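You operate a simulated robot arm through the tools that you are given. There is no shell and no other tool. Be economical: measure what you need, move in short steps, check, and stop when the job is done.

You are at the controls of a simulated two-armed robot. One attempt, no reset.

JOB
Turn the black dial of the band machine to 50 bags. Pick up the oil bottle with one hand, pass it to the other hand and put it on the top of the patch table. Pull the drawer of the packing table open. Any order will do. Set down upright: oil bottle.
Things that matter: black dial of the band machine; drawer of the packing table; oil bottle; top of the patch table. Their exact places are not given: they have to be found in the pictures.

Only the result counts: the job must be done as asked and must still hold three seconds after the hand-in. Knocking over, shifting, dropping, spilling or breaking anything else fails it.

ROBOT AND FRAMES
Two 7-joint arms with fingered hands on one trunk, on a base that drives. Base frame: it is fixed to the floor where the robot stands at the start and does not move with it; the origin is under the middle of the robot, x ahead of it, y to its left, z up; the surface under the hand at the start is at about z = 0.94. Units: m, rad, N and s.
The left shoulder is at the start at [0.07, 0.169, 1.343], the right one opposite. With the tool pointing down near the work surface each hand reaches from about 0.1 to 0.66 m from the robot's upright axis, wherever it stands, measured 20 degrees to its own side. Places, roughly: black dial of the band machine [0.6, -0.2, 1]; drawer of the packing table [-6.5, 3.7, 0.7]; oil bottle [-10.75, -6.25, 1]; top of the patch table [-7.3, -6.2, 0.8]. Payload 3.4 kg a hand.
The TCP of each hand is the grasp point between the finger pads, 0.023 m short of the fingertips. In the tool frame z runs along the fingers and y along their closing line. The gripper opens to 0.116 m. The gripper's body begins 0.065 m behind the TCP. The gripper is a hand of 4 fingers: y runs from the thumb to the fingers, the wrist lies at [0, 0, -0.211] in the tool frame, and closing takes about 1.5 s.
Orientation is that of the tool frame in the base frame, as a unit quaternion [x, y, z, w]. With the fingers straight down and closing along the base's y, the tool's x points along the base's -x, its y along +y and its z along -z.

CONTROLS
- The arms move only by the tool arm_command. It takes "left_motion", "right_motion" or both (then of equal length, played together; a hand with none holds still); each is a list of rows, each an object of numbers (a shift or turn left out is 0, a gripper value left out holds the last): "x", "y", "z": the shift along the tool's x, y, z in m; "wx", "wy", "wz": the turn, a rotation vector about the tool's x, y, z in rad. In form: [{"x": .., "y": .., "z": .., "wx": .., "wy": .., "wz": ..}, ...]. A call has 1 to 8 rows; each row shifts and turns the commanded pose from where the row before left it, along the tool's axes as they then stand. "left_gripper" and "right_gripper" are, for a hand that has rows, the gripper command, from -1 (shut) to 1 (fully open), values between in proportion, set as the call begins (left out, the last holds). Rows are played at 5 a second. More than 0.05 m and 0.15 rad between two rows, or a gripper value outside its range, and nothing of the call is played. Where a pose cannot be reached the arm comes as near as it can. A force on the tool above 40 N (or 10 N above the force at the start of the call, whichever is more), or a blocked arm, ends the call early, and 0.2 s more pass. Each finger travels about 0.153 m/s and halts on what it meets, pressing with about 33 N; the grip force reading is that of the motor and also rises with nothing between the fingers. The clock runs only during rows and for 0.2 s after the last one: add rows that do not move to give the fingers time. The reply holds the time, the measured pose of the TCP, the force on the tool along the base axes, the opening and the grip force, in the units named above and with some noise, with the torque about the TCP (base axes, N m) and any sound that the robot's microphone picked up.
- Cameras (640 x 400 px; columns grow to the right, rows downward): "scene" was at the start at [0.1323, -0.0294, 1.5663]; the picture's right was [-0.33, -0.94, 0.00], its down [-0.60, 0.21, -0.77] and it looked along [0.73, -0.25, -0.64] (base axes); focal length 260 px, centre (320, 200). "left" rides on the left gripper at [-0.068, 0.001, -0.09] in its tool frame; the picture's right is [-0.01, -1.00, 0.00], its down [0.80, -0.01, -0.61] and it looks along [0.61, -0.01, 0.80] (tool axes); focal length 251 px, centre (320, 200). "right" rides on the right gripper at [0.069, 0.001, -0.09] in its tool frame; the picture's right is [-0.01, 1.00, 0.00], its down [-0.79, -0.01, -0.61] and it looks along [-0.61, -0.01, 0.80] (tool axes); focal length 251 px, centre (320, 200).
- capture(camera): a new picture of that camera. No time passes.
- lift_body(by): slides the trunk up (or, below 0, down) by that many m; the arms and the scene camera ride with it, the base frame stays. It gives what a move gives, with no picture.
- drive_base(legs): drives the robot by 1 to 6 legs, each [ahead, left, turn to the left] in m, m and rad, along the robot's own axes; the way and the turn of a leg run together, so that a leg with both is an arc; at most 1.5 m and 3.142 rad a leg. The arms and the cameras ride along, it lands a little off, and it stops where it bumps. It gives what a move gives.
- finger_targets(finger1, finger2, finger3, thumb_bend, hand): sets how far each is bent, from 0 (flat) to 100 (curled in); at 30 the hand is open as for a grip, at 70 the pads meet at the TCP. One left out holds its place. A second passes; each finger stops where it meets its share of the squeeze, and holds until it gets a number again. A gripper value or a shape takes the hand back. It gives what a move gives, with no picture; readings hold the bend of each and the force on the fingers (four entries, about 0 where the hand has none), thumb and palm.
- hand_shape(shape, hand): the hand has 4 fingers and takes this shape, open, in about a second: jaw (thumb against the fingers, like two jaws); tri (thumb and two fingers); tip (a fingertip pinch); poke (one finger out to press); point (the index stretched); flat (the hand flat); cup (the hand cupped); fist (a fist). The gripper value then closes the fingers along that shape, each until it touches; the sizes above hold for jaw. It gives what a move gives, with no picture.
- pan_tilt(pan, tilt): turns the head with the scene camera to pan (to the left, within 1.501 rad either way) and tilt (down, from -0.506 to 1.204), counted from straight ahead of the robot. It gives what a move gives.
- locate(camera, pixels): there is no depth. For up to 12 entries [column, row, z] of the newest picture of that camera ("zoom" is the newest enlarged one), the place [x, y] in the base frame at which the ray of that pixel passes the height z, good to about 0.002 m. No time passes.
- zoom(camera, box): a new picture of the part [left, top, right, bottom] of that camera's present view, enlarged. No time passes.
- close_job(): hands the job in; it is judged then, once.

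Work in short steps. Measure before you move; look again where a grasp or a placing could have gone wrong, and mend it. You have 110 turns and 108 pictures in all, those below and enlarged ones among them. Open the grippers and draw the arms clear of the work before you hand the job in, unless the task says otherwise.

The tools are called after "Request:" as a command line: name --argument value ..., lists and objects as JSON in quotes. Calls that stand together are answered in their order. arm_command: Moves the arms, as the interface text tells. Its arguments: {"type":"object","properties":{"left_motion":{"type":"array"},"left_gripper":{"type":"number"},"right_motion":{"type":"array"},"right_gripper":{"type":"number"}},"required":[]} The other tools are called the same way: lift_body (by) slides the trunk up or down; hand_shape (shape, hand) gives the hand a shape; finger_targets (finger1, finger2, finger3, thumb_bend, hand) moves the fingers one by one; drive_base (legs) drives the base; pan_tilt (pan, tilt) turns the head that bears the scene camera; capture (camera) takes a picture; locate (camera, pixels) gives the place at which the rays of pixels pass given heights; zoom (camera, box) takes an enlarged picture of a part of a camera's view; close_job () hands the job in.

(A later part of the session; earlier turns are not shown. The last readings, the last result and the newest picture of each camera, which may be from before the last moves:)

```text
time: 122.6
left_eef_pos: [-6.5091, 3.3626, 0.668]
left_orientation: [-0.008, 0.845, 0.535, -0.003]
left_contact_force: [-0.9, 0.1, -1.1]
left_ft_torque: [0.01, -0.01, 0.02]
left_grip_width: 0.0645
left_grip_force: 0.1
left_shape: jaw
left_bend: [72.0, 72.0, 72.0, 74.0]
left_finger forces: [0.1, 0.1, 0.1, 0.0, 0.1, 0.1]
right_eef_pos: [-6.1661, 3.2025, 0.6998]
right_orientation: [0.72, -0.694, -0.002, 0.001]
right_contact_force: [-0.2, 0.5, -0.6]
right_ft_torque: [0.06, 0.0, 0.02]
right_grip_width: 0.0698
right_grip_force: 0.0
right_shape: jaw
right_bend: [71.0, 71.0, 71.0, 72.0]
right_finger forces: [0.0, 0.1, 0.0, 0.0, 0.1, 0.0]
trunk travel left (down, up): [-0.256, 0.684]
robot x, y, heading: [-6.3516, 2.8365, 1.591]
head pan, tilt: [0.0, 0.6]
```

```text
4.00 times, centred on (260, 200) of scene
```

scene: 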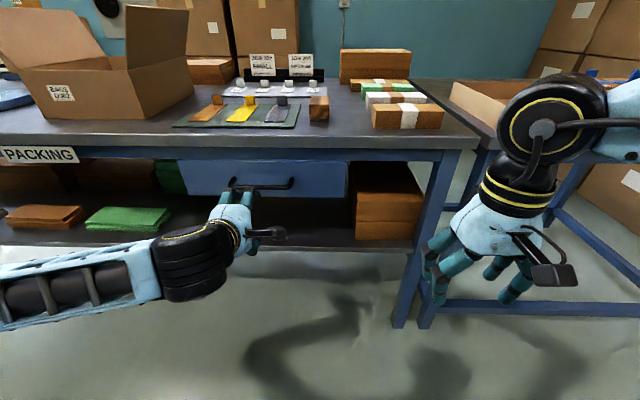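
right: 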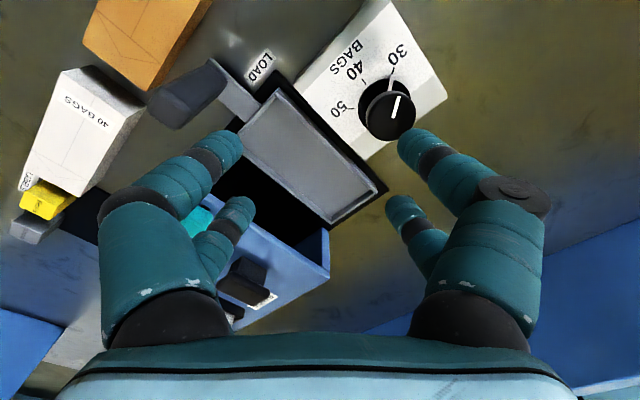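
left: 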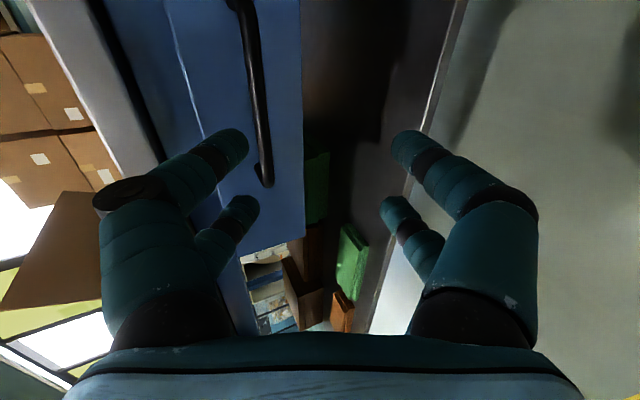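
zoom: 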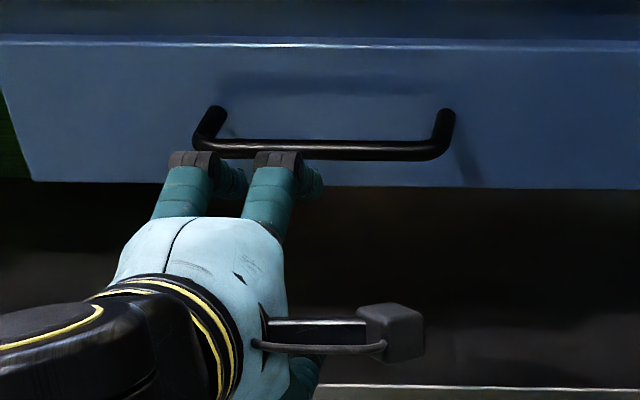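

The bar agrees from both views at (−6.502, 3.4755, 0.67). I'll move the left hand straight ahead 0.11 m so the bar lies between thumb and fingers.

Request:
arm_command --left_motion '[{"y": 0.0166, "z": 0.0325}, {"y": 0.0166, "z": 0.0325}, {"y": 0.0166, "z": 0.033}, {}]'

Request:
capture --camera "left"

Request:
zoom --camera "scene" --box '[200, 150, 320, 250]'

```text
time: 123.6
left_eef_pos: [-6.5101, 3.4743, 0.674]
left_orientation: [-0.008, 0.844, 0.536, -0.004]
left_contact_force: [0.1, -0.1, 0.6]
left_ft_torque: [-0.02, 0.0, 0.01]
left_grip_width: 0.0643
left_grip_force: 0.0
left_shape: jaw
left_bend: [72.0, 72.0, 72.0, 74.0]
left_finger forces: [0.1, 0.0, 0.1, 0.0, 0.0, 0.0]
right_eef_pos: [-6.1665, 3.2025, 0.7003]
right_orientation: [0.72, -0.694, -0.002, 0.001]
right_contact_force: [-0.4, 0.0, 0.6]
right_ft_torque: [0.02, 0.01, -0.01]
right_grip_width: 0.0698
right_grip_force: 0.0
right_shape: jaw
right_bend: [71.0, 71.0, 71.0, 72.0]
right_finger forces: [0.0, 0.1, 0.0, 0.0, 0.0, 0.0]
trunk travel left (down, up): [-0.256, 0.684]
robot x, y, heading: [-6.3538, 2.8354, 1.598]
head pan, tilt: [0.0, 0.6]
```

```text
59 pictures are left
```

left: 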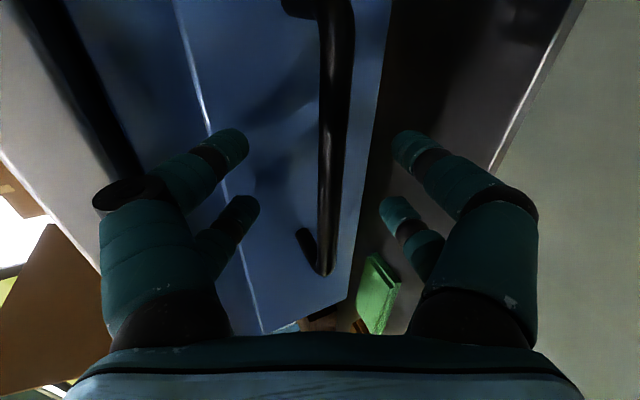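

```text
4.00 times, centred on (260, 200) of scene
```

zoom: 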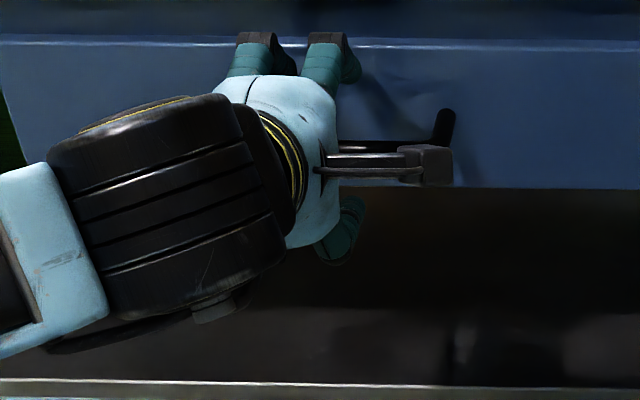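

The bar lies between thumb and fingers (column ~330). I'll close the hand.

Request:
arm_command --left_motion '[{}, {}, {}, {}, {}, {}]' --left_gripper -1

Request:
capture --camera "left"

```text
time: 125.0
left_eef_pos: [-6.5091, 3.476, 0.6719]
left_orientation: [-0.008, 0.845, 0.535, -0.004]
left_contact_force: [1.0, 2.5, -6.6]
left_ft_torque: [-0.05, -0.01, 0.0]
left_grip_width: 0.0058
left_grip_force: 32.9
left_shape: jaw
left_bend: [69.0, 70.0, 73.0, 75.0]
left_finger forces: [24.8, 24.3, 26.4, 0.1, 26.3, 0.1]
right_eef_pos: [-6.1653, 3.2038, 0.7007]
right_orientation: [0.72, -0.694, -0.002, 0.002]
right_contact_force: [0.8, 1.0, 0.2]
right_ft_torque: [-0.03, -0.01, 0.07]
right_grip_width: 0.0701
right_grip_force: 0.0
right_shape: jaw
right_bend: [71.0, 71.0, 71.0, 72.0]
right_finger forces: [0.0, 0.0, 0.0, 0.1, 0.0, 0.0]
trunk travel left (down, up): [-0.256, 0.684]
robot x, y, heading: [-6.3528, 2.8347, 1.594]
head pan, tilt: [0.0, 0.6]
```

```text
57 pictures are left
```

left: 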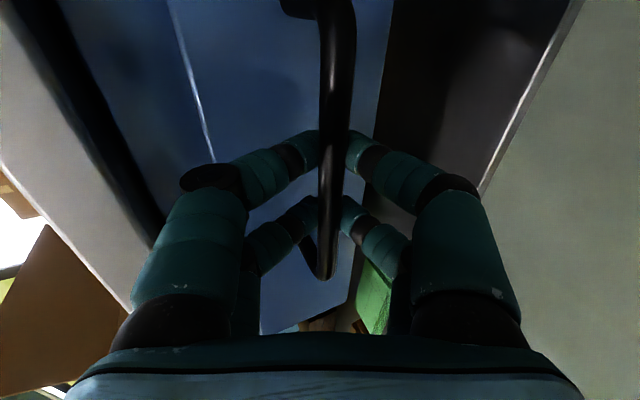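

The bar is held by all fingers. I'll pull by driving back 0.12 m.

Request:
drive_base --legs '[[-0.12, 0.0, 0.0]]'

Request:
capture --camera "scene"

```text
time: 126.2
left_eef_pos: [-6.5086, 3.3538, 0.6714]
left_orientation: [-0.009, 0.846, 0.534, -0.004]
left_contact_force: [-17.4, 0.4, -7.4]
left_ft_torque: [0.0, 0.14, 0.11]
left_grip_width: 0.0056
left_grip_force: 32.3
left_shape: jaw
left_bend: [69.0, 70.0, 73.0, 75.0]
left_finger forces: [24.2, 23.8, 26.7, 0.0, 26.8, 0.1]
right_eef_pos: [-6.1641, 3.0827, 0.7024]
right_orientation: [0.719, -0.695, 0.0, 0.0]
right_contact_force: [0.3, -0.6, -0.3]
right_ft_torque: [-0.02, 0.01, -0.02]
right_grip_width: 0.0697
right_grip_force: 0.2
right_shape: jaw
right_bend: [71.0, 71.0, 71.0, 72.0]
right_finger forces: [0.0, 0.0, 0.1, 0.0, 0.1, 0.0]
trunk travel left (down, up): [-0.256, 0.684]
robot x, y, heading: [-6.3488, 2.715, 1.596]
head pan, tilt: [0.0, 0.6]
```

```text
56 pictures are left
```

scene: 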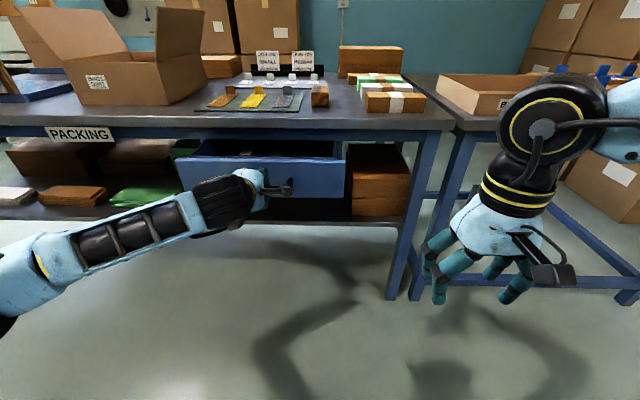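

The drawer has opened about 0.12 m. I'll continue pulling with a slight leftward correction to relieve the -17 N side load.

Request:
drive_base --legs '[[-0.08, 0.006, 0.0]]'

Request:
drive_base --legs '[[-0.06, 0.002, 0.0]]'

Request:
capture --camera "scene"

```text
time: 127.3
left_eef_pos: [-6.5098, 3.274, 0.6714]
left_orientation: [-0.008, 0.846, 0.534, -0.005]
left_contact_force: [12.2, -0.2, -14.0]
left_ft_torque: [-0.09, -0.11, -0.09]
left_grip_width: 0.0053
left_grip_force: 33.5
left_shape: jaw
left_bend: [70.0, 71.0, 73.0, 76.0]
left_finger forces: [23.6, 23.0, 28.4, 0.0, 27.8, 0.0]
right_eef_pos: [-6.1669, 3.0035, 0.6996]
right_orientation: [0.72, -0.694, -0.002, 0.002]
right_contact_force: [-0.8, 0.5, -0.7]
right_ft_torque: [0.03, 0.01, 0.02]
right_grip_width: 0.0701
right_grip_force: 0.1
right_shape: jaw
right_bend: [71.0, 71.0, 71.0, 72.0]
right_finger forces: [0.0, 0.0, 0.0, 0.0, 0.0, 0.0]
trunk travel left (down, up): [-0.256, 0.684]
robot x, y, heading: [-6.3514, 2.6323, 1.592]
head pan, tilt: [0.0, 0.6]
```

```text
time: 128.2
left_eef_pos: [-6.5094, 3.2135, 0.6705]
left_orientation: [-0.008, 0.845, 0.534, -0.004]
left_contact_force: [2.9, -0.7, -12.5]
left_ft_torque: [0.06, -0.04, 0.01]
left_grip_width: 0.0037
left_grip_force: 32.6
left_shape: jaw
left_bend: [72.0, 72.0, 73.0, 75.0]
left_finger forces: [0.1, 0.1, 3.6, 0.0, 4.0, 0.1]
right_eef_pos: [-6.1684, 2.9422, 0.6996]
right_orientation: [0.72, -0.694, -0.002, 0.002]
right_contact_force: [-0.7, 0.2, 0.5]
right_ft_torque: [0.0, -0.01, -0.02]
right_grip_width: 0.07
right_grip_force: 0.1
right_shape: jaw
right_bend: [71.0, 71.0, 71.0, 72.0]
right_finger forces: [0.1, 0.0, 0.1, 0.0, 0.0, 0.1]
trunk travel left (down, up): [-0.256, 0.684]
robot x, y, heading: [-6.3554, 2.5716, 1.595]
head pan, tilt: [0.0, 0.6]
```

```text
55 pictures are left
```

scene: 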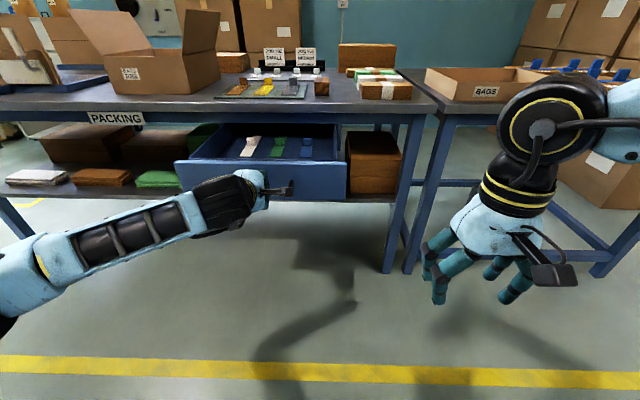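

The finger forces dropped, so the hand slipped off the bar, perhaps at the end stop. I'll look closely.

Request:
capture --camera "left"

Request:
zoom --camera "scene" --box '[160, 100, 360, 225]'

```text
54 pictures are left
```

left: 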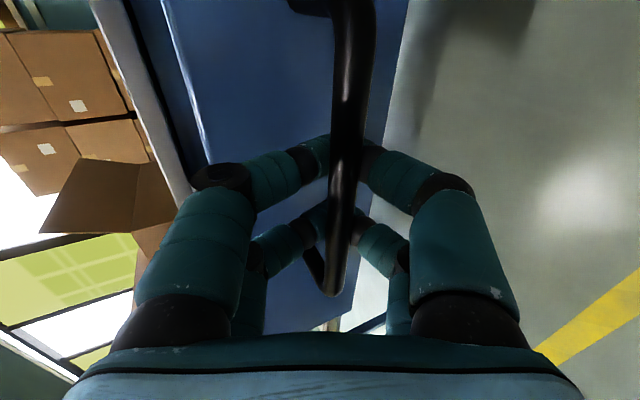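

```text
3.20 times, centred on (260, 162) of scene
```

zoom: 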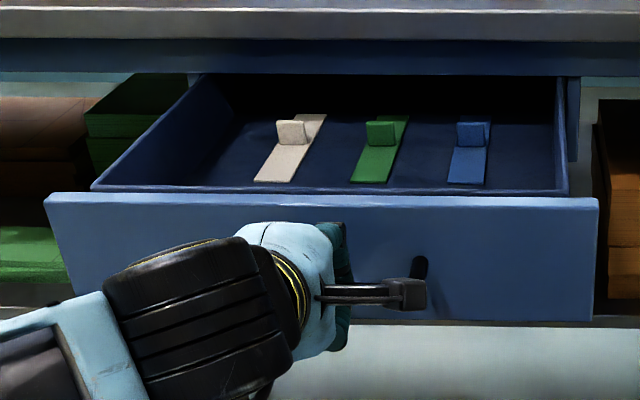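

The fingers are hooked round the bar and the drawer is about 0.26 m open. I'll pull slightly more to find whether it is at its stop.

Request:
drive_base --legs '[[-0.05, 0.001, 0.0]]'

Request:
capture --camera "left"

Request:
zoom --camera "scene" --box '[160, 100, 360, 225]'

```text
time: 129.2
left_eef_pos: [-6.5103, 3.1633, 0.6705]
left_orientation: [-0.007, 0.846, 0.533, -0.003]
left_contact_force: [0.7, -0.1, -9.4]
left_ft_torque: [0.08, -0.01, -0.02]
left_grip_width: 0.0035
left_grip_force: 33.4
left_shape: jaw
left_bend: [72.0, 72.0, 73.0, 75.0]
left_finger forces: [0.1, 0.1, 3.1, 0.0, 3.3, 0.1]
right_eef_pos: [-6.1677, 2.8924, 0.6999]
right_orientation: [0.72, -0.694, -0.001, 0.001]
right_contact_force: [0.7, 0.3, -0.1]
right_ft_torque: [-0.01, 0.03, 0.0]
right_grip_width: 0.0697
right_grip_force: 0.2
right_shape: jaw
right_bend: [71.0, 71.0, 71.0, 72.0]
right_finger forces: [0.0, 0.0, 0.0, 0.0, 0.0, 0.0]
trunk travel left (down, up): [-0.256, 0.684]
robot x, y, heading: [-6.3556, 2.5238, 1.596]
head pan, tilt: [0.0, 0.6]
```

```text
52 pictures are left
```

left: 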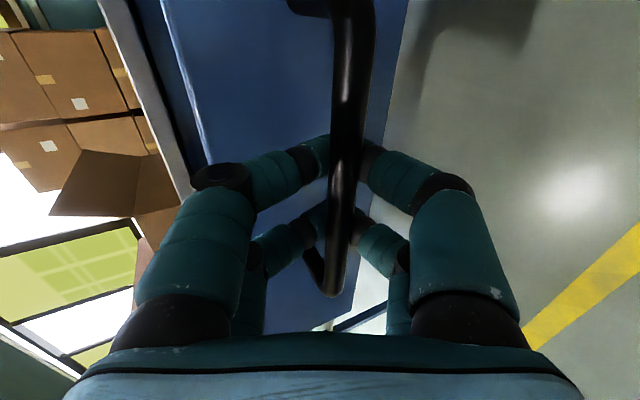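

```text
3.20 times, centred on (260, 162) of scene
```

zoom: 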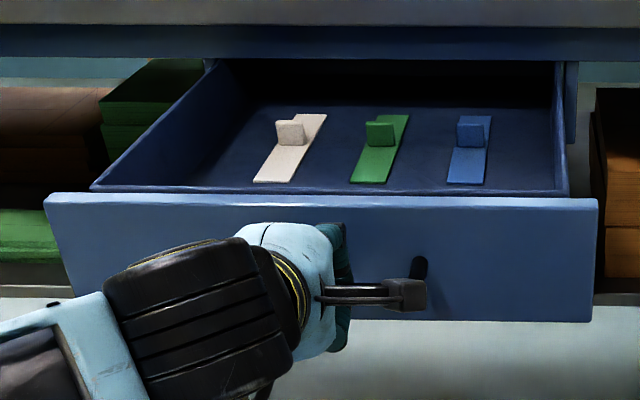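

It still slides freely (0.31 m). I'll pull a little more in a small step.

Request:
drive_base --legs '[[-0.05, 0.001, 0.0]]'

Request:
zoom --camera "scene" --box '[160, 100, 360, 225]'

```text
time: 130.1
left_eef_pos: [-6.5108, 3.1263, 0.6701]
left_orientation: [-0.008, 0.846, 0.533, -0.005]
left_contact_force: [1.0, 16.3, -2.2]
left_ft_torque: [0.07, -0.03, -0.06]
left_grip_width: 0.0016
left_grip_force: 32.9
left_shape: jaw
left_bend: [71.0, 71.0, 71.0, 74.0]
left_finger forces: [0.0, 0.0, 0.2, 0.1, 0.1, 0.1]
right_eef_pos: [-6.1665, 2.8529, 0.7004]
right_orientation: [0.719, -0.695, -0.002, 0.001]
right_contact_force: [0.2, -1.1, -0.1]
right_ft_torque: [0.02, -0.01, -0.01]
right_grip_width: 0.0699
right_grip_force: 0.0
right_shape: jaw
right_bend: [71.0, 71.0, 71.0, 72.0]
right_finger forces: [0.0, 0.1, 0.1, 0.1, 0.0, 0.1]
trunk travel left (down, up): [-0.256, 0.684]
robot x, y, heading: [-6.3549, 2.4838, 1.593]
head pan, tilt: [0.0, 0.6]
stopped in leg 1: the force on the tool passed its limit at 71 N (the readings are from after the stop); the commanded pose is now the measured one
```

```text
3.20 times, centred on (260, 162) of scene
```

zoom: 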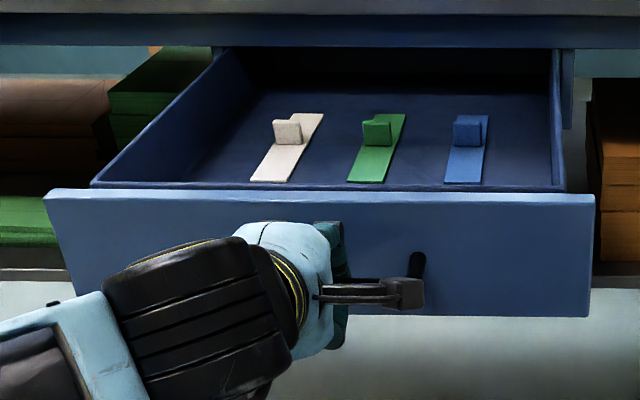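

The drawer hit its end stop at about 0.34 m. I'll open the hand and withdraw straight back.

Request:
arm_command --left_motion '[{"y": 0.002, "z": 0.005}, {}, {}, {}, {}, {}]' --left_gripper 0.2

Request:
arm_command --left_motion '[{"y": -0.0083, "z": -0.016}, {"y": -0.0166, "z": -0.0325}, {"y": -0.0166, "z": -0.0325}, {}]'

Request:
capture --camera "scene"

```text
time: 131.5
left_eef_pos: [-6.5094, 3.1297, 0.6697]
left_orientation: [-0.008, 0.845, 0.535, -0.005]
left_contact_force: [0.5, 0.2, 0.1]
left_ft_torque: [0.0, 0.04, 0.03]
left_grip_width: 0.069
left_grip_force: 0.1
left_shape: jaw
left_bend: [71.0, 71.0, 71.0, 72.0]
left_finger forces: [0.0, 0.1, 0.1, 0.0, 0.0, 0.1]
right_eef_pos: [-6.1666, 2.8517, 0.7018]
right_orientation: [0.72, -0.694, -0.002, 0.0]
right_contact_force: [-1.0, -0.9, 0.1]
right_ft_torque: [-0.03, -0.04, 0.01]
right_grip_width: 0.0698
right_grip_force: 0.1
right_shape: jaw
right_bend: [71.0, 71.0, 71.0, 72.0]
right_finger forces: [0.1, 0.0, 0.1, 0.1, 0.0, 0.0]
trunk travel left (down, up): [-0.256, 0.684]
robot x, y, heading: [-6.3538, 2.4837, 1.595]
head pan, tilt: [0.0, 0.6]
```

```text
time: 132.5
left_eef_pos: [-6.5082, 3.0369, 0.6679]
left_orientation: [-0.008, 0.845, 0.535, -0.005]
left_contact_force: [0.8, 0.7, -0.8]
left_ft_torque: [-0.02, 0.05, -0.01]
left_grip_width: 0.0692
left_grip_force: 0.1
left_shape: jaw
left_bend: [71.0, 71.0, 71.0, 72.0]
left_finger forces: [0.0, 0.1, 0.0, 0.1, 0.0, 0.0]
right_eef_pos: [-6.1663, 2.8512, 0.7028]
right_orientation: [0.719, -0.695, -0.003, 0.001]
right_contact_force: [0.3, 0.7, -0.5]
right_ft_torque: [0.01, -0.02, 0.04]
right_grip_width: 0.07
right_grip_force: 0.1
right_shape: jaw
right_bend: [71.0, 71.0, 71.0, 72.0]
right_finger forces: [0.1, 0.0, 0.1, 0.0, 0.0, 0.0]
trunk travel left (down, up): [-0.256, 0.684]
robot x, y, heading: [-6.3516, 2.4824, 1.591]
head pan, tilt: [0.0, 0.6]
```

```text
49 pictures are left
```

scene: 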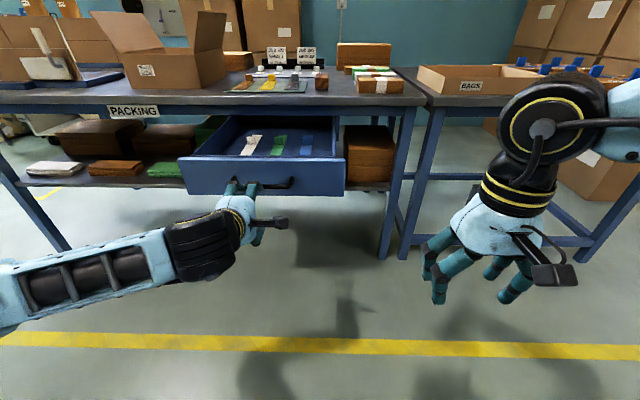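

The drawer stays open and the hand is free of it. I'll raise the trunk fully and turn to look for a way towards the oil bottle.

Request:
lift_body --by 0.4

Request:
lift_body --by 0.28

Request:
drive_base --legs '[[0.0, 0.0, 1.55]]'

Request:
pan_tilt --pan 0.7 --tilt 0.35

Request:
capture --camera "scene"

```text
time: 136.3
left_eef_pos: [-6.5086, 3.0386, 1.0677]
left_orientation: [-0.008, 0.845, 0.535, -0.005]
left_contact_force: [0.1, -0.4, -0.6]
left_ft_torque: [0.01, 0.0, -0.04]
left_grip_width: 0.069
left_grip_force: 0.0
left_shape: jaw
left_bend: [71.0, 71.0, 71.0, 72.0]
left_finger forces: [0.1, 0.0, 0.1, 0.0, 0.1, 0.0]
right_eef_pos: [-6.1653, 2.8512, 1.1021]
right_orientation: [0.719, -0.695, -0.003, 0.0]
right_contact_force: [-0.5, 0.0, -0.1]
right_ft_torque: [-0.04, -0.02, 0.02]
right_grip_width: 0.0701
right_grip_force: 0.0
right_shape: jaw
right_bend: [71.0, 71.0, 71.0, 72.0]
right_finger forces: [0.1, 0.0, 0.1, 0.1, 0.0, 0.1]
trunk travel left (down, up): [-0.656, 0.284]
robot x, y, heading: [-6.3525, 2.4827, 1.591]
head pan, tilt: [0.0, 0.6]
```

```text
time: 139.2
left_eef_pos: [-6.5088, 3.0395, 1.347]
left_orientation: [-0.008, 0.845, 0.535, -0.006]
left_contact_force: [0.2, 0.7, 0.5]
left_ft_torque: [0.0, -0.01, -0.01]
left_grip_width: 0.0691
left_grip_force: 0.1
left_shape: jaw
left_bend: [71.0, 71.0, 71.0, 72.0]
left_finger forces: [0.0, 0.1, 0.0, 0.0, 0.0, 0.1]
right_eef_pos: [-6.1658, 2.8512, 1.3811]
right_orientation: [0.719, -0.695, -0.003, 0.0]
right_contact_force: [0.0, -0.4, -0.2]
right_ft_torque: [-0.02, -0.03, -0.04]
right_grip_width: 0.07
right_grip_force: 0.1
right_shape: jaw
right_bend: [71.0, 71.0, 71.0, 72.0]
right_finger forces: [0.0, 0.0, 0.2, 0.0, 0.0, 0.0]
trunk travel left (down, up): [-0.936, 0.004]
robot x, y, heading: [-6.3517, 2.4818, 1.591]
head pan, tilt: [0.0, 0.6]
```

```text
time: 143.3
left_eef_pos: [-6.9127, 2.352, 1.3478]
left_orientation: [-0.592, 0.603, 0.382, -0.375]
left_contact_force: [0.2, 0.2, 0.1]
left_ft_torque: [0.0, -0.02, 0.01]
left_grip_width: 0.0694
left_grip_force: 0.2
left_shape: jaw
left_bend: [71.0, 71.0, 71.0, 72.0]
left_finger forces: [0.0, 0.1, 0.0, 0.0, 0.0, 0.0]
right_eef_pos: [-6.713, 2.6861, 1.3812]
right_orientation: [1.0, -0.001, -0.001, 0.003]
right_contact_force: [0.2, 0.3, 0.1]
right_ft_torque: [-0.01, 0.0, -0.01]
right_grip_width: 0.07
right_grip_force: 0.0
right_shape: jaw
right_bend: [71.0, 71.0, 71.0, 72.0]
right_finger forces: [0.0, 0.1, 0.0, 0.1, 0.1, 0.0]
trunk travel left (down, up): [-0.936, 0.004]
robot x, y, heading: [-6.3505, 2.4863, 3.127]
head pan, tilt: [0.0, 0.6]
```

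```text
time: 144.4
left_eef_pos: [-6.9122, 2.3518, 1.3487]
left_orientation: [-0.592, 0.603, 0.381, -0.375]
left_contact_force: [-0.1, 0.1, 0.8]
left_ft_torque: [0.0, 0.02, -0.03]
left_grip_width: 0.0689
left_grip_force: 0.1
left_shape: jaw
left_bend: [71.0, 71.0, 71.0, 72.0]
left_finger forces: [0.0, 0.0, 0.1, 0.1, 0.0, 0.1]
right_eef_pos: [-6.7123, 2.6858, 1.3815]
right_orientation: [1.0, -0.001, -0.002, 0.003]
right_contact_force: [-0.9, 0.8, -0.2]
right_ft_torque: [-0.01, 0.0, 0.0]
right_grip_width: 0.07
right_grip_force: 0.0
right_shape: jaw
right_bend: [71.0, 71.0, 71.0, 72.0]
right_finger forces: [0.0, 0.1, 0.0, 0.0, 0.0, 0.0]
trunk travel left (down, up): [-0.936, 0.004]
robot x, y, heading: [-6.3546, 2.4833, 3.128]
head pan, tilt: [0.7, 0.351]
```

```text
48 pictures are left
```

scene: 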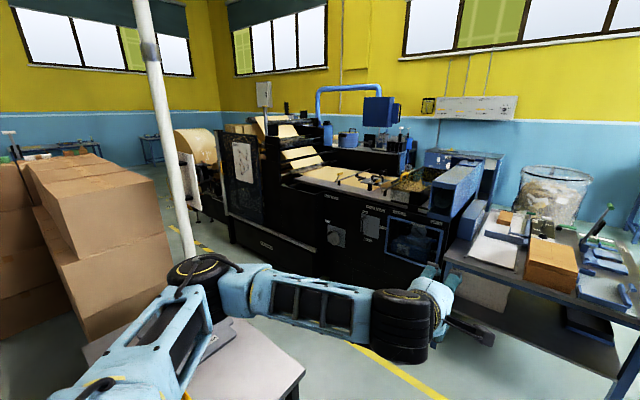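

The way leads left between the boxes/post and the black machine, along the yellow line. I'll locate floor points there.

Request:
locate --camera "scene" --pixels '[[193, 262, 0], [205, 248, 0], [175, 230, 0], [234, 240, 0], [160, 213, 0], [400, 372, 0], [360, 350, 0], [180, 285, 0.3], [300, 262, 0], [230, 325, 0.9], [300, 365, 0.9]]'

Request:
pan_tilt --pan 1.4 --tilt 0.45

Request:
capture --camera "scene"

```text
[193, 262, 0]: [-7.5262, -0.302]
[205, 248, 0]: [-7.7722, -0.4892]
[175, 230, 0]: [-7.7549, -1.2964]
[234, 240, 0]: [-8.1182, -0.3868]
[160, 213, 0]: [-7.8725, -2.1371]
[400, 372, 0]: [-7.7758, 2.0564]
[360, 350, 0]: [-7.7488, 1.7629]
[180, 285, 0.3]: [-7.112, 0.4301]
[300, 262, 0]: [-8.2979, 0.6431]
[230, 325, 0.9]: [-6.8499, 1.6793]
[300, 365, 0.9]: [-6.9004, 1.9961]
```

```text
time: 145.4
left_eef_pos: [-6.9123, 2.3519, 1.3485]
left_orientation: [-0.592, 0.603, 0.382, -0.374]
left_contact_force: [0.5, 0.8, 0.5]
left_ft_torque: [0.01, -0.04, -0.03]
left_grip_width: 0.0691
left_grip_force: 0.1
left_shape: jaw
left_bend: [71.0, 71.0, 71.0, 72.0]
left_finger forces: [0.1, 0.0, 0.1, 0.0, 0.0, 0.0]
right_eef_pos: [-6.7133, 2.6861, 1.3827]
right_orientation: [1.0, -0.001, -0.002, 0.003]
right_contact_force: [0.1, -0.1, -0.2]
right_ft_torque: [0.02, 0.0, 0.02]
right_grip_width: 0.0701
right_grip_force: 0.1
right_shape: jaw
right_bend: [71.0, 71.0, 71.0, 72.0]
right_finger forces: [0.0, 0.1, 0.0, 0.1, 0.1, 0.0]
trunk travel left (down, up): [-0.936, 0.004]
robot x, y, heading: [-6.3533, 2.4884, 3.131]
head pan, tilt: [1.4, 0.45]
```

```text
47 pictures are left
```

scene: 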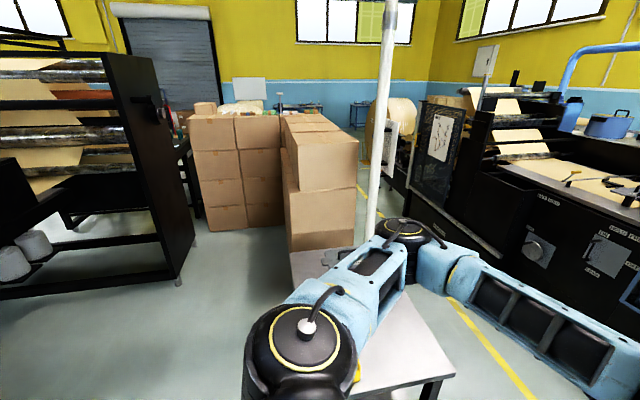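

The gap between the post (x≈-7.53) and the machine (x≈-8.2) is narrow. I'll turn to -y, shift to x≈-7.85 and look at it straight on.

Request:
drive_base --legs '[[0.0, 0.0, 1.58], [0.0, -1.3, 0.0]]'

Request:
pan_tilt --pan 0.0 --tilt 0.45

Request:
capture --camera "scene"

```text
time: 155.7
left_eef_pos: [-7.4949, 1.9346, 1.3478]
left_orientation: [0.845, -0.001, -0.002, 0.535]
left_contact_force: [0.2, -0.1, 1.2]
left_ft_torque: [-0.01, -0.04, 0.03]
left_grip_width: 0.0695
left_grip_force: 0.0
left_shape: jaw
left_bend: [71.0, 71.0, 71.0, 72.0]
left_finger forces: [0.0, 0.1, 0.0, 0.1, 0.1, 0.1]
right_eef_pos: [-7.8321, 2.1285, 1.3808]
right_orientation: [0.703, 0.711, -0.001, 0.002]
right_contact_force: [-0.1, 0.5, 0.4]
right_ft_torque: [0.03, 0.03, -0.01]
right_grip_width: 0.0698
right_grip_force: 0.0
right_shape: jaw
right_bend: [71.0, 71.0, 71.0, 72.0]
right_finger forces: [0.0, 0.1, 0.0, 0.0, 0.1, 0.0]
trunk travel left (down, up): [-0.936, 0.004]
robot x, y, heading: [-7.6395, 2.4885, -1.569]
head pan, tilt: [1.4, 0.45]
```

```text
time: 157.3
left_eef_pos: [-7.4968, 1.9344, 1.3478]
left_orientation: [0.845, -0.001, -0.001, 0.535]
left_contact_force: [0.2, 1.0, -0.1]
left_ft_torque: [0.01, 0.01, 0.0]
left_grip_width: 0.0691
left_grip_force: 0.2
left_shape: jaw
left_bend: [71.0, 71.0, 71.0, 72.0]
left_finger forces: [0.1, 0.0, 0.0, 0.0, 0.0, 0.0]
right_eef_pos: [-7.834, 2.1287, 1.3821]
right_orientation: [0.702, 0.712, 0.001, 0.003]
right_contact_force: [0.1, 0.1, 0.1]
right_ft_torque: [0.01, 0.0, 0.01]
right_grip_width: 0.0697
right_grip_force: 0.1
right_shape: jaw
right_bend: [71.0, 71.0, 71.0, 72.0]
right_finger forces: [0.0, 0.0, 0.0, 0.0, 0.0, 0.1]
trunk travel left (down, up): [-0.936, 0.004]
robot x, y, heading: [-7.6383, 2.4938, -1.565]
head pan, tilt: [0.0, 0.45]
```

```text
46 pictures are left
```

scene: 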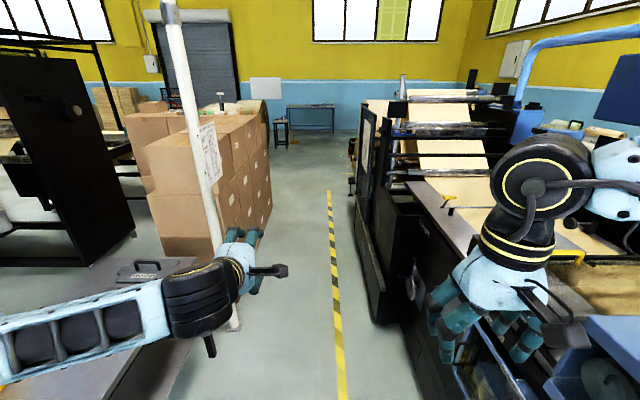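

Straight-on view: the corridor lies between the post/boxes (col ≤270) and the machine (col ≥350). I'll measure it.

Request:
locate --camera "scene" --pixels '[[233, 328, 0], [241, 238, 0], [271, 205, 0], [378, 322, 0], [352, 205, 0], [342, 390, 0], [330, 200, 0], [424, 385, 0], [405, 330, 0.5], [360, 115, 1.4], [395, 110, 1.4]]'

Request:
capture --camera "right"

```text
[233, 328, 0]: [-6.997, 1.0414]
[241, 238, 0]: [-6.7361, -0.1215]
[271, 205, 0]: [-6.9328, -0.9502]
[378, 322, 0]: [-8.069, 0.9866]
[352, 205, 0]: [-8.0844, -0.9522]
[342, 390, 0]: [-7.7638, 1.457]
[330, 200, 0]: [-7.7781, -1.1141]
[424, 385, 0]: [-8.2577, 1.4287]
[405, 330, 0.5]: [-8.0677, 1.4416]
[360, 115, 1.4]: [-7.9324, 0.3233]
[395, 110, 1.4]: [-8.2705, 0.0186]
```

```text
45 pictures are left
```

right: 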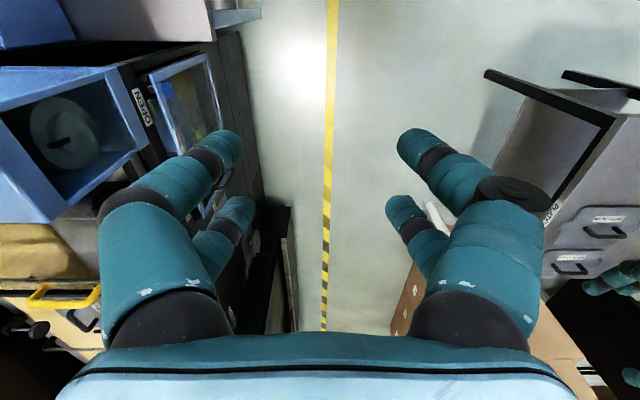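

The corridor is about 1.05 m wide (x -8.05 to -7.0). I'll return the left hand to the compact downward pose first, since its elbow sticks out.

Request:
arm_command --left_motion '[{"wz": -0.15}, {"wz": -0.15}, {"wz": -0.15}, {"wz": -0.15}, {"wz": -0.15}, {"wz": -0.15}, {"wz": -0.15}, {"wz": -0.15}]'

Request:
arm_command --left_motion '[{"wz": -0.15}, {"wz": -0.15}, {"wz": -0.07}, {"wy": 0.145}, {"wy": 0.145}, {"wy": 0.145}, {"wy": 0.145}, {"wy": 0.145}]'

Request:
arm_command --left_motion '[{"wy": 0.145}, {"wy": 0.145}, {"wy": 0.12}, {"x": 0.045}, {"x": 0.045}, {"x": 0.045}, {"x": 0.045}, {}]'

Request:
drive_base --legs '[[0.0, 0.11, 0.0], [1.5, 0.0, 0.0]]'

Request:
capture --camera "scene"

```text
time: 159.1
left_eef_pos: [-7.4963, 1.9341, 1.3476]
left_orientation: [0.698, 0.477, -0.303, 0.44]
left_contact_force: [0.8, 0.6, -0.2]
left_ft_torque: [-0.03, 0.02, 0.0]
left_grip_width: 0.0693
left_grip_force: 0.0
left_shape: jaw
left_bend: [71.0, 71.0, 71.0, 72.0]
left_finger forces: [0.0, 0.0, 0.0, 0.0, 0.0, 0.1]
right_eef_pos: [-7.8341, 2.1286, 1.3809]
right_orientation: [0.702, 0.712, 0.0, 0.003]
right_contact_force: [-0.6, 1.1, 1.1]
right_ft_torque: [0.01, 0.01, -0.01]
right_grip_width: 0.07
right_grip_force: 0.0
right_shape: jaw
right_bend: [71.0, 71.0, 71.0, 72.0]
right_finger forces: [0.0, 0.0, 0.1, 0.0, 0.0, 0.0]
trunk travel left (down, up): [-0.936, 0.004]
robot x, y, heading: [-7.6372, 2.4924, -1.567]
head pan, tilt: [0.0, 0.45]
```

```text
time: 160.9
left_eef_pos: [-7.4985, 1.934, 1.348]
left_orientation: [0.695, 0.691, -0.14, 0.14]
left_contact_force: [0.3, -1.3, 0.3]
left_ft_torque: [0.0, -0.01, 0.01]
left_grip_width: 0.0691
left_grip_force: 0.1
left_shape: jaw
left_bend: [71.0, 71.0, 71.0, 72.0]
left_finger forces: [0.1, 0.0, 0.0, 0.0, 0.0, 0.0]
right_eef_pos: [-7.8336, 2.1277, 1.3796]
right_orientation: [0.702, 0.713, 0.001, 0.002]
right_contact_force: [-0.3, -0.1, 0.3]
right_ft_torque: [-0.01, -0.03, -0.02]
right_grip_width: 0.0699
right_grip_force: 0.0
right_shape: jaw
right_bend: [71.0, 71.0, 71.0, 72.0]
right_finger forces: [0.0, 0.1, 0.1, 0.0, 0.0, 0.0]
trunk travel left (down, up): [-0.936, 0.004]
robot x, y, heading: [-7.6399, 2.492, -1.571]
head pan, tilt: [0.0, 0.45]
```

```text
time: 162.7
left_eef_pos: [-7.4967, 2.1149, 1.3528]
left_orientation: [0.708, 0.706, 0.002, -0.003]
left_contact_force: [-1.0, 0.0, 0.1]
left_ft_torque: [-0.03, 0.0, -0.01]
left_grip_width: 0.069
left_grip_force: 0.1
left_shape: jaw
left_bend: [71.0, 71.0, 71.0, 72.0]
left_finger forces: [0.0, 0.0, 0.0, 0.1, 0.0, 0.1]
right_eef_pos: [-7.8338, 2.1296, 1.3804]
right_orientation: [0.702, 0.713, 0.001, 0.004]
right_contact_force: [0.0, 0.7, -0.6]
right_ft_torque: [0.0, -0.03, 0.01]
right_grip_width: 0.0701
right_grip_force: 0.0
right_shape: jaw
right_bend: [71.0, 71.0, 71.0, 72.0]
right_finger forces: [0.0, 0.0, 0.2, 0.0, 0.0, 0.0]
trunk travel left (down, up): [-0.936, 0.004]
robot x, y, heading: [-7.639, 2.491, -1.565]
head pan, tilt: [0.0, 0.45]
```

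```text
time: 170.9
left_eef_pos: [-7.3915, 0.6115, 1.3525]
left_orientation: [0.709, 0.705, 0.002, -0.002]
left_contact_force: [-0.4, -0.6, -0.5]
left_ft_torque: [-0.01, -0.03, 0.0]
left_grip_width: 0.0691
left_grip_force: 0.1
left_shape: jaw
left_bend: [71.0, 71.0, 71.0, 72.0]
left_finger forces: [0.1, 0.0, 0.1, 0.1, 0.0, 0.0]
right_eef_pos: [-7.728, 0.6262, 1.3824]
right_orientation: [0.704, 0.711, 0.0, 0.003]
right_contact_force: [0.2, -1.5, 0.4]
right_ft_torque: [0.0, -0.03, 0.03]
right_grip_width: 0.07
right_grip_force: 0.0
right_shape: jaw
right_bend: [71.0, 71.0, 71.0, 72.0]
right_finger forces: [0.0, 0.1, 0.0, 0.0, 0.0, 0.1]
trunk travel left (down, up): [-0.936, 0.004]
robot x, y, heading: [-7.5283, 0.9819, -1.577]
head pan, tilt: [0.0, 0.45]
```

```text
44 pictures are left
```

scene: 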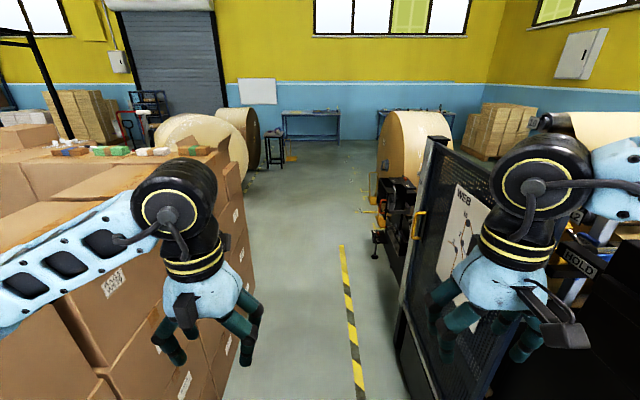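

Passing the post went fine. I'll check the protruding machine foot at (376,258) and the edge of the boxes at (248,350) before going on.

Request:
locate --camera "scene" --pixels '[[376, 258, 0], [383, 225, 0.4], [393, 330, 0.3], [248, 200, 0], [240, 330, 0.5], [283, 165, 0], [338, 143, 0], [285, 112, 0.8], [340, 112, 0.8], [402, 320, 1.0]]'

Request:
zoom --camera "scene" --box '[220, 80, 540, 200]'

```text
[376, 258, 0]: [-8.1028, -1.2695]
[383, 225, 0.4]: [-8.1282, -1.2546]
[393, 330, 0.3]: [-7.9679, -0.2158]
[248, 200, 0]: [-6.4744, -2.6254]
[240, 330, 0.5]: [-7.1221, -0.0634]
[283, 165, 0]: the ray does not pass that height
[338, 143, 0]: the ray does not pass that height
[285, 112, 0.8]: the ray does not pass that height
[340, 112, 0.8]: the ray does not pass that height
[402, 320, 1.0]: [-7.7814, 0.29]
```

```text
2.00 times, centred on (380, 140) of scene
```

zoom: 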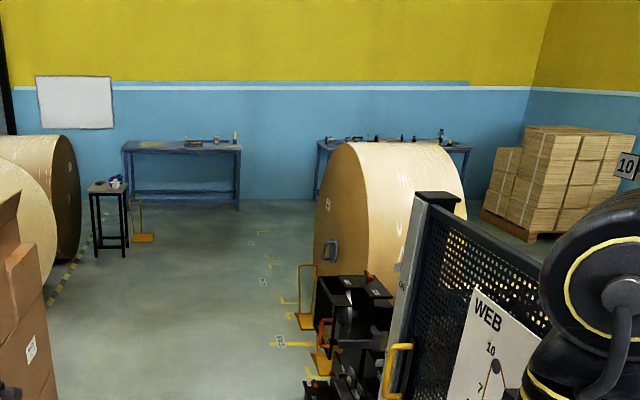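

The way is clear at x≈-7.53. I'll continue ahead in two legs.

Request:
drive_base --legs '[[0.0, 0.02, 0.005], [1.5, 0.0, 0.0], [1.5, 0.0, 0.0], [0.8, 0.0, 0.0]]'

Request:
pan_tilt --pan -0.45 --tilt 0.4

Request:
capture --camera "scene"

```text
time: 189.8
left_eef_pos: [-7.4989, -3.2115, 1.3521]
left_orientation: [0.722, 0.692, 0.002, -0.001]
left_contact_force: [1.2, -0.5, -0.4]
left_ft_torque: [-0.03, -0.06, -0.03]
left_grip_width: 0.0691
left_grip_force: 0.0
left_shape: jaw
left_bend: [71.0, 71.0, 71.0, 72.0]
left_finger forces: [0.0, 0.1, 0.0, 0.0, 0.1, 0.1]
right_eef_pos: [-7.8348, -3.1851, 1.3824]
right_orientation: [0.715, 0.699, 0.0, 0.004]
right_contact_force: [-0.9, 1.1, 0.3]
right_ft_torque: [0.01, 0.05, 0.01]
right_grip_width: 0.07
right_grip_force: 0.0
right_shape: jaw
right_bend: [71.0, 71.0, 71.0, 72.0]
right_finger forces: [0.0, 0.0, 0.0, 0.0, 0.0, 0.0]
trunk travel left (down, up): [-0.936, 0.004]
robot x, y, heading: [-7.6206, -2.8338, -1.609]
head pan, tilt: [0.0, 0.45]
```

```text
time: 190.7
left_eef_pos: [-7.4987, -3.2138, 1.3532]
left_orientation: [0.721, 0.692, 0.003, -0.002]
left_contact_force: [0.4, -0.1, -0.2]
left_ft_torque: [-0.01, 0.02, 0.01]
left_grip_width: 0.0691
left_grip_force: 0.2
left_shape: jaw
left_bend: [71.0, 71.0, 71.0, 72.0]
left_finger forces: [0.0, 0.0, 0.0, 0.0, 0.1, 0.1]
right_eef_pos: [-7.8337, -3.1875, 1.3815]
right_orientation: [0.715, 0.699, 0.001, 0.003]
right_contact_force: [-0.1, 0.3, -0.1]
right_ft_torque: [0.0, -0.01, -0.02]
right_grip_width: 0.0702
right_grip_force: 0.2
right_shape: jaw
right_bend: [71.0, 71.0, 71.0, 72.0]
right_finger forces: [0.1, 0.1, 0.0, 0.0, 0.0, 0.0]
trunk travel left (down, up): [-0.936, 0.004]
robot x, y, heading: [-7.6267, -2.827, -1.606]
head pan, tilt: [-0.45, 0.4]
```

```text
42 pictures are left
```

scene: 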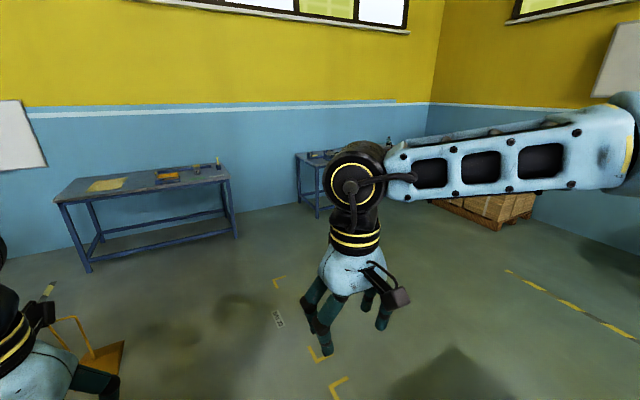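

The patch table is at (55–237,165–270) and the oil table lies behind the right elbow. I'll locate its legs and look more to the right.

Request:
locate --camera "scene" --pixels '[[88, 272, 0], [237, 239, 0], [318, 218, 0], [301, 203, 0], [325, 355, 0], [280, 280, 0], [340, 385, 0], [60, 200, 0.8], [229, 178, 0.8], [95, 345, 0]]'

Request:
pan_tilt --pan -1.0 --tilt 0.4

Request:
capture --camera "scene"

```text
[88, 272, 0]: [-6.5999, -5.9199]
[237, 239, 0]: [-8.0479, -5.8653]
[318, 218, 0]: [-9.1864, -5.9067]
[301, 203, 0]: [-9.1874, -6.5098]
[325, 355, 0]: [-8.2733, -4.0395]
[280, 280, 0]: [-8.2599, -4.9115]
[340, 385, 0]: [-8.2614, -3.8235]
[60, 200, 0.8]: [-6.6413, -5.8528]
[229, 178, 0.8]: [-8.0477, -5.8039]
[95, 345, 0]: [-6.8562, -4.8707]
```

```text
time: 191.6
left_eef_pos: [-7.4988, -3.2119, 1.3523]
left_orientation: [0.721, 0.693, 0.002, -0.002]
left_contact_force: [-0.2, 0.5, 0.5]
left_ft_torque: [0.01, 0.02, -0.02]
left_grip_width: 0.0692
left_grip_force: 0.1
left_shape: jaw
left_bend: [71.0, 71.0, 71.0, 72.0]
left_finger forces: [0.1, 0.1, 0.1, 0.1, 0.1, 0.1]
right_eef_pos: [-7.8346, -3.1859, 1.3804]
right_orientation: [0.714, 0.7, 0.0, 0.003]
right_contact_force: [-1.1, 0.7, 0.3]
right_ft_torque: [-0.02, -0.02, -0.03]
right_grip_width: 0.07
right_grip_force: 0.0
right_shape: jaw
right_bend: [71.0, 71.0, 71.0, 72.0]
right_finger forces: [0.1, 0.0, 0.1, 0.0, 0.0, 0.0]
trunk travel left (down, up): [-0.936, 0.004]
robot x, y, heading: [-7.6239, -2.8317, -1.605]
head pan, tilt: [-1.0, 0.4]
```

```text
41 pictures are left
```

scene: 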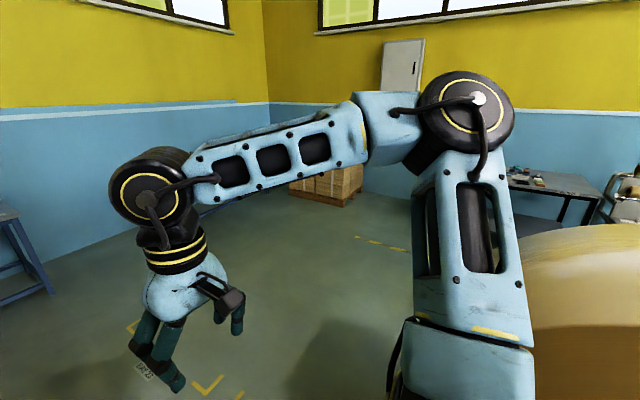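

The floor between is open. The oil table starts at x=-9.19 with its front at y≈-5.88, so I'll drive to about (-10.5, -4.9).

Request:
drive_base --legs '[[0.0, 0.0, 0.035], [1.0, 0.0, 0.0], [1.0, 0.0, 0.0], [0.0, -1.4, 0.0], [0.0, -1.4, 0.0]]'

Request:
pan_tilt --pan 0.0 --tilt 0.5

Request:
capture --camera "scene"

```text
time: 215.2
left_eef_pos: [-10.3127, -5.2101, 1.352]
left_orientation: [0.713, 0.701, 0.002, -0.003]
left_contact_force: [-0.2, 0.6, 0.0]
left_ft_torque: [-0.01, 0.01, -0.01]
left_grip_width: 0.0693
left_grip_force: 0.2
left_shape: jaw
left_bend: [71.0, 71.0, 71.0, 72.0]
left_finger forces: [0.0, 0.0, 0.1, 0.0, 0.0, 0.1]
right_eef_pos: [-10.6472, -5.1902, 1.3817]
right_orientation: [0.707, 0.707, -0.001, 0.002]
right_contact_force: [0.6, -0.5, 0.2]
right_ft_torque: [-0.05, -0.01, -0.02]
right_grip_width: 0.0701
right_grip_force: 0.1
right_shape: jaw
right_bend: [71.0, 71.0, 71.0, 72.0]
right_finger forces: [0.0, 0.0, 0.0, 0.0, 0.0, 0.0]
trunk travel left (down, up): [-0.936, 0.004]
robot x, y, heading: [-10.449, -4.8306, -1.584]
head pan, tilt: [-1.0, 0.4]
```

```text
time: 216.5
left_eef_pos: [-10.313, -5.2098, 1.3515]
left_orientation: [0.713, 0.701, 0.002, -0.002]
left_contact_force: [0.6, -1.3, 0.8]
left_ft_torque: [-0.03, -0.03, -0.03]
left_grip_width: 0.0692
left_grip_force: 0.0
left_shape: jaw
left_bend: [71.0, 71.0, 71.0, 72.0]
left_finger forces: [0.0, 0.0, 0.0, 0.1, 0.1, 0.0]
right_eef_pos: [-10.6486, -5.1903, 1.3822]
right_orientation: [0.707, 0.707, 0.001, 0.003]
right_contact_force: [1.0, 0.7, 0.2]
right_ft_torque: [-0.01, 0.03, -0.03]
right_grip_width: 0.0701
right_grip_force: 0.0
right_shape: jaw
right_bend: [71.0, 71.0, 71.0, 72.0]
right_finger forces: [0.0, 0.0, 0.0, 0.0, 0.0, 0.0]
trunk travel left (down, up): [-0.936, 0.004]
robot x, y, heading: [-10.4459, -4.8328, -1.584]
head pan, tilt: [0.0, 0.499]
```

```text
40 pictures are left
```

scene: 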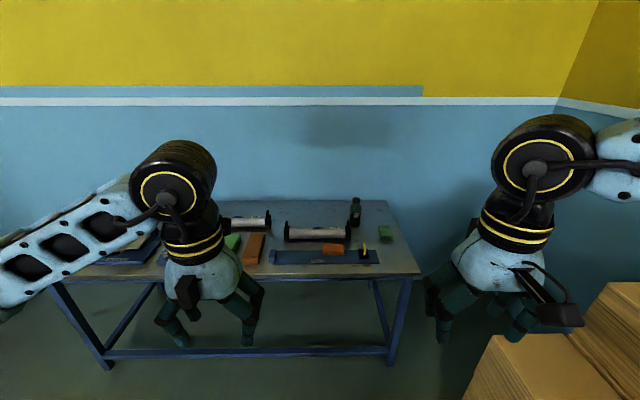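

The oil bottle seems to stand at (355,212) near the table's back right. I'll zoom in.

Request:
zoom --camera "scene" --box '[240, 180, 440, 300]'

Request:
locate --camera "scene" --pixels '[[355, 225, 0.8], [355, 225, 0.85], [355, 200, 1.0], [410, 275, 0.8], [387, 203, 0.8], [392, 365, 0], [495, 350, 0.5], [520, 335, 0.6], [385, 312, 0]]'

```text
3.20 times, centred on (340, 240) of scene
```

zoom: 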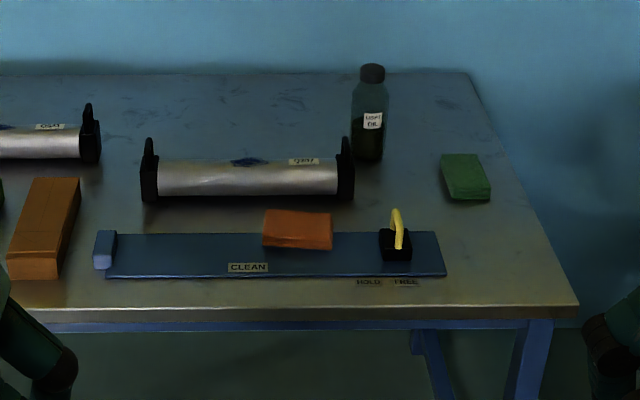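

```text
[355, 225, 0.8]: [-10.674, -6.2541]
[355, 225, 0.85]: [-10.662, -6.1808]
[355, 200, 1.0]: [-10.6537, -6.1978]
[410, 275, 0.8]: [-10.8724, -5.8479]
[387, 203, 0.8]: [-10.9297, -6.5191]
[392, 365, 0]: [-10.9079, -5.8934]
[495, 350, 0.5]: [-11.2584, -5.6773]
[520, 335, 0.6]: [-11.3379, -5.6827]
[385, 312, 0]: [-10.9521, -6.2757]
```

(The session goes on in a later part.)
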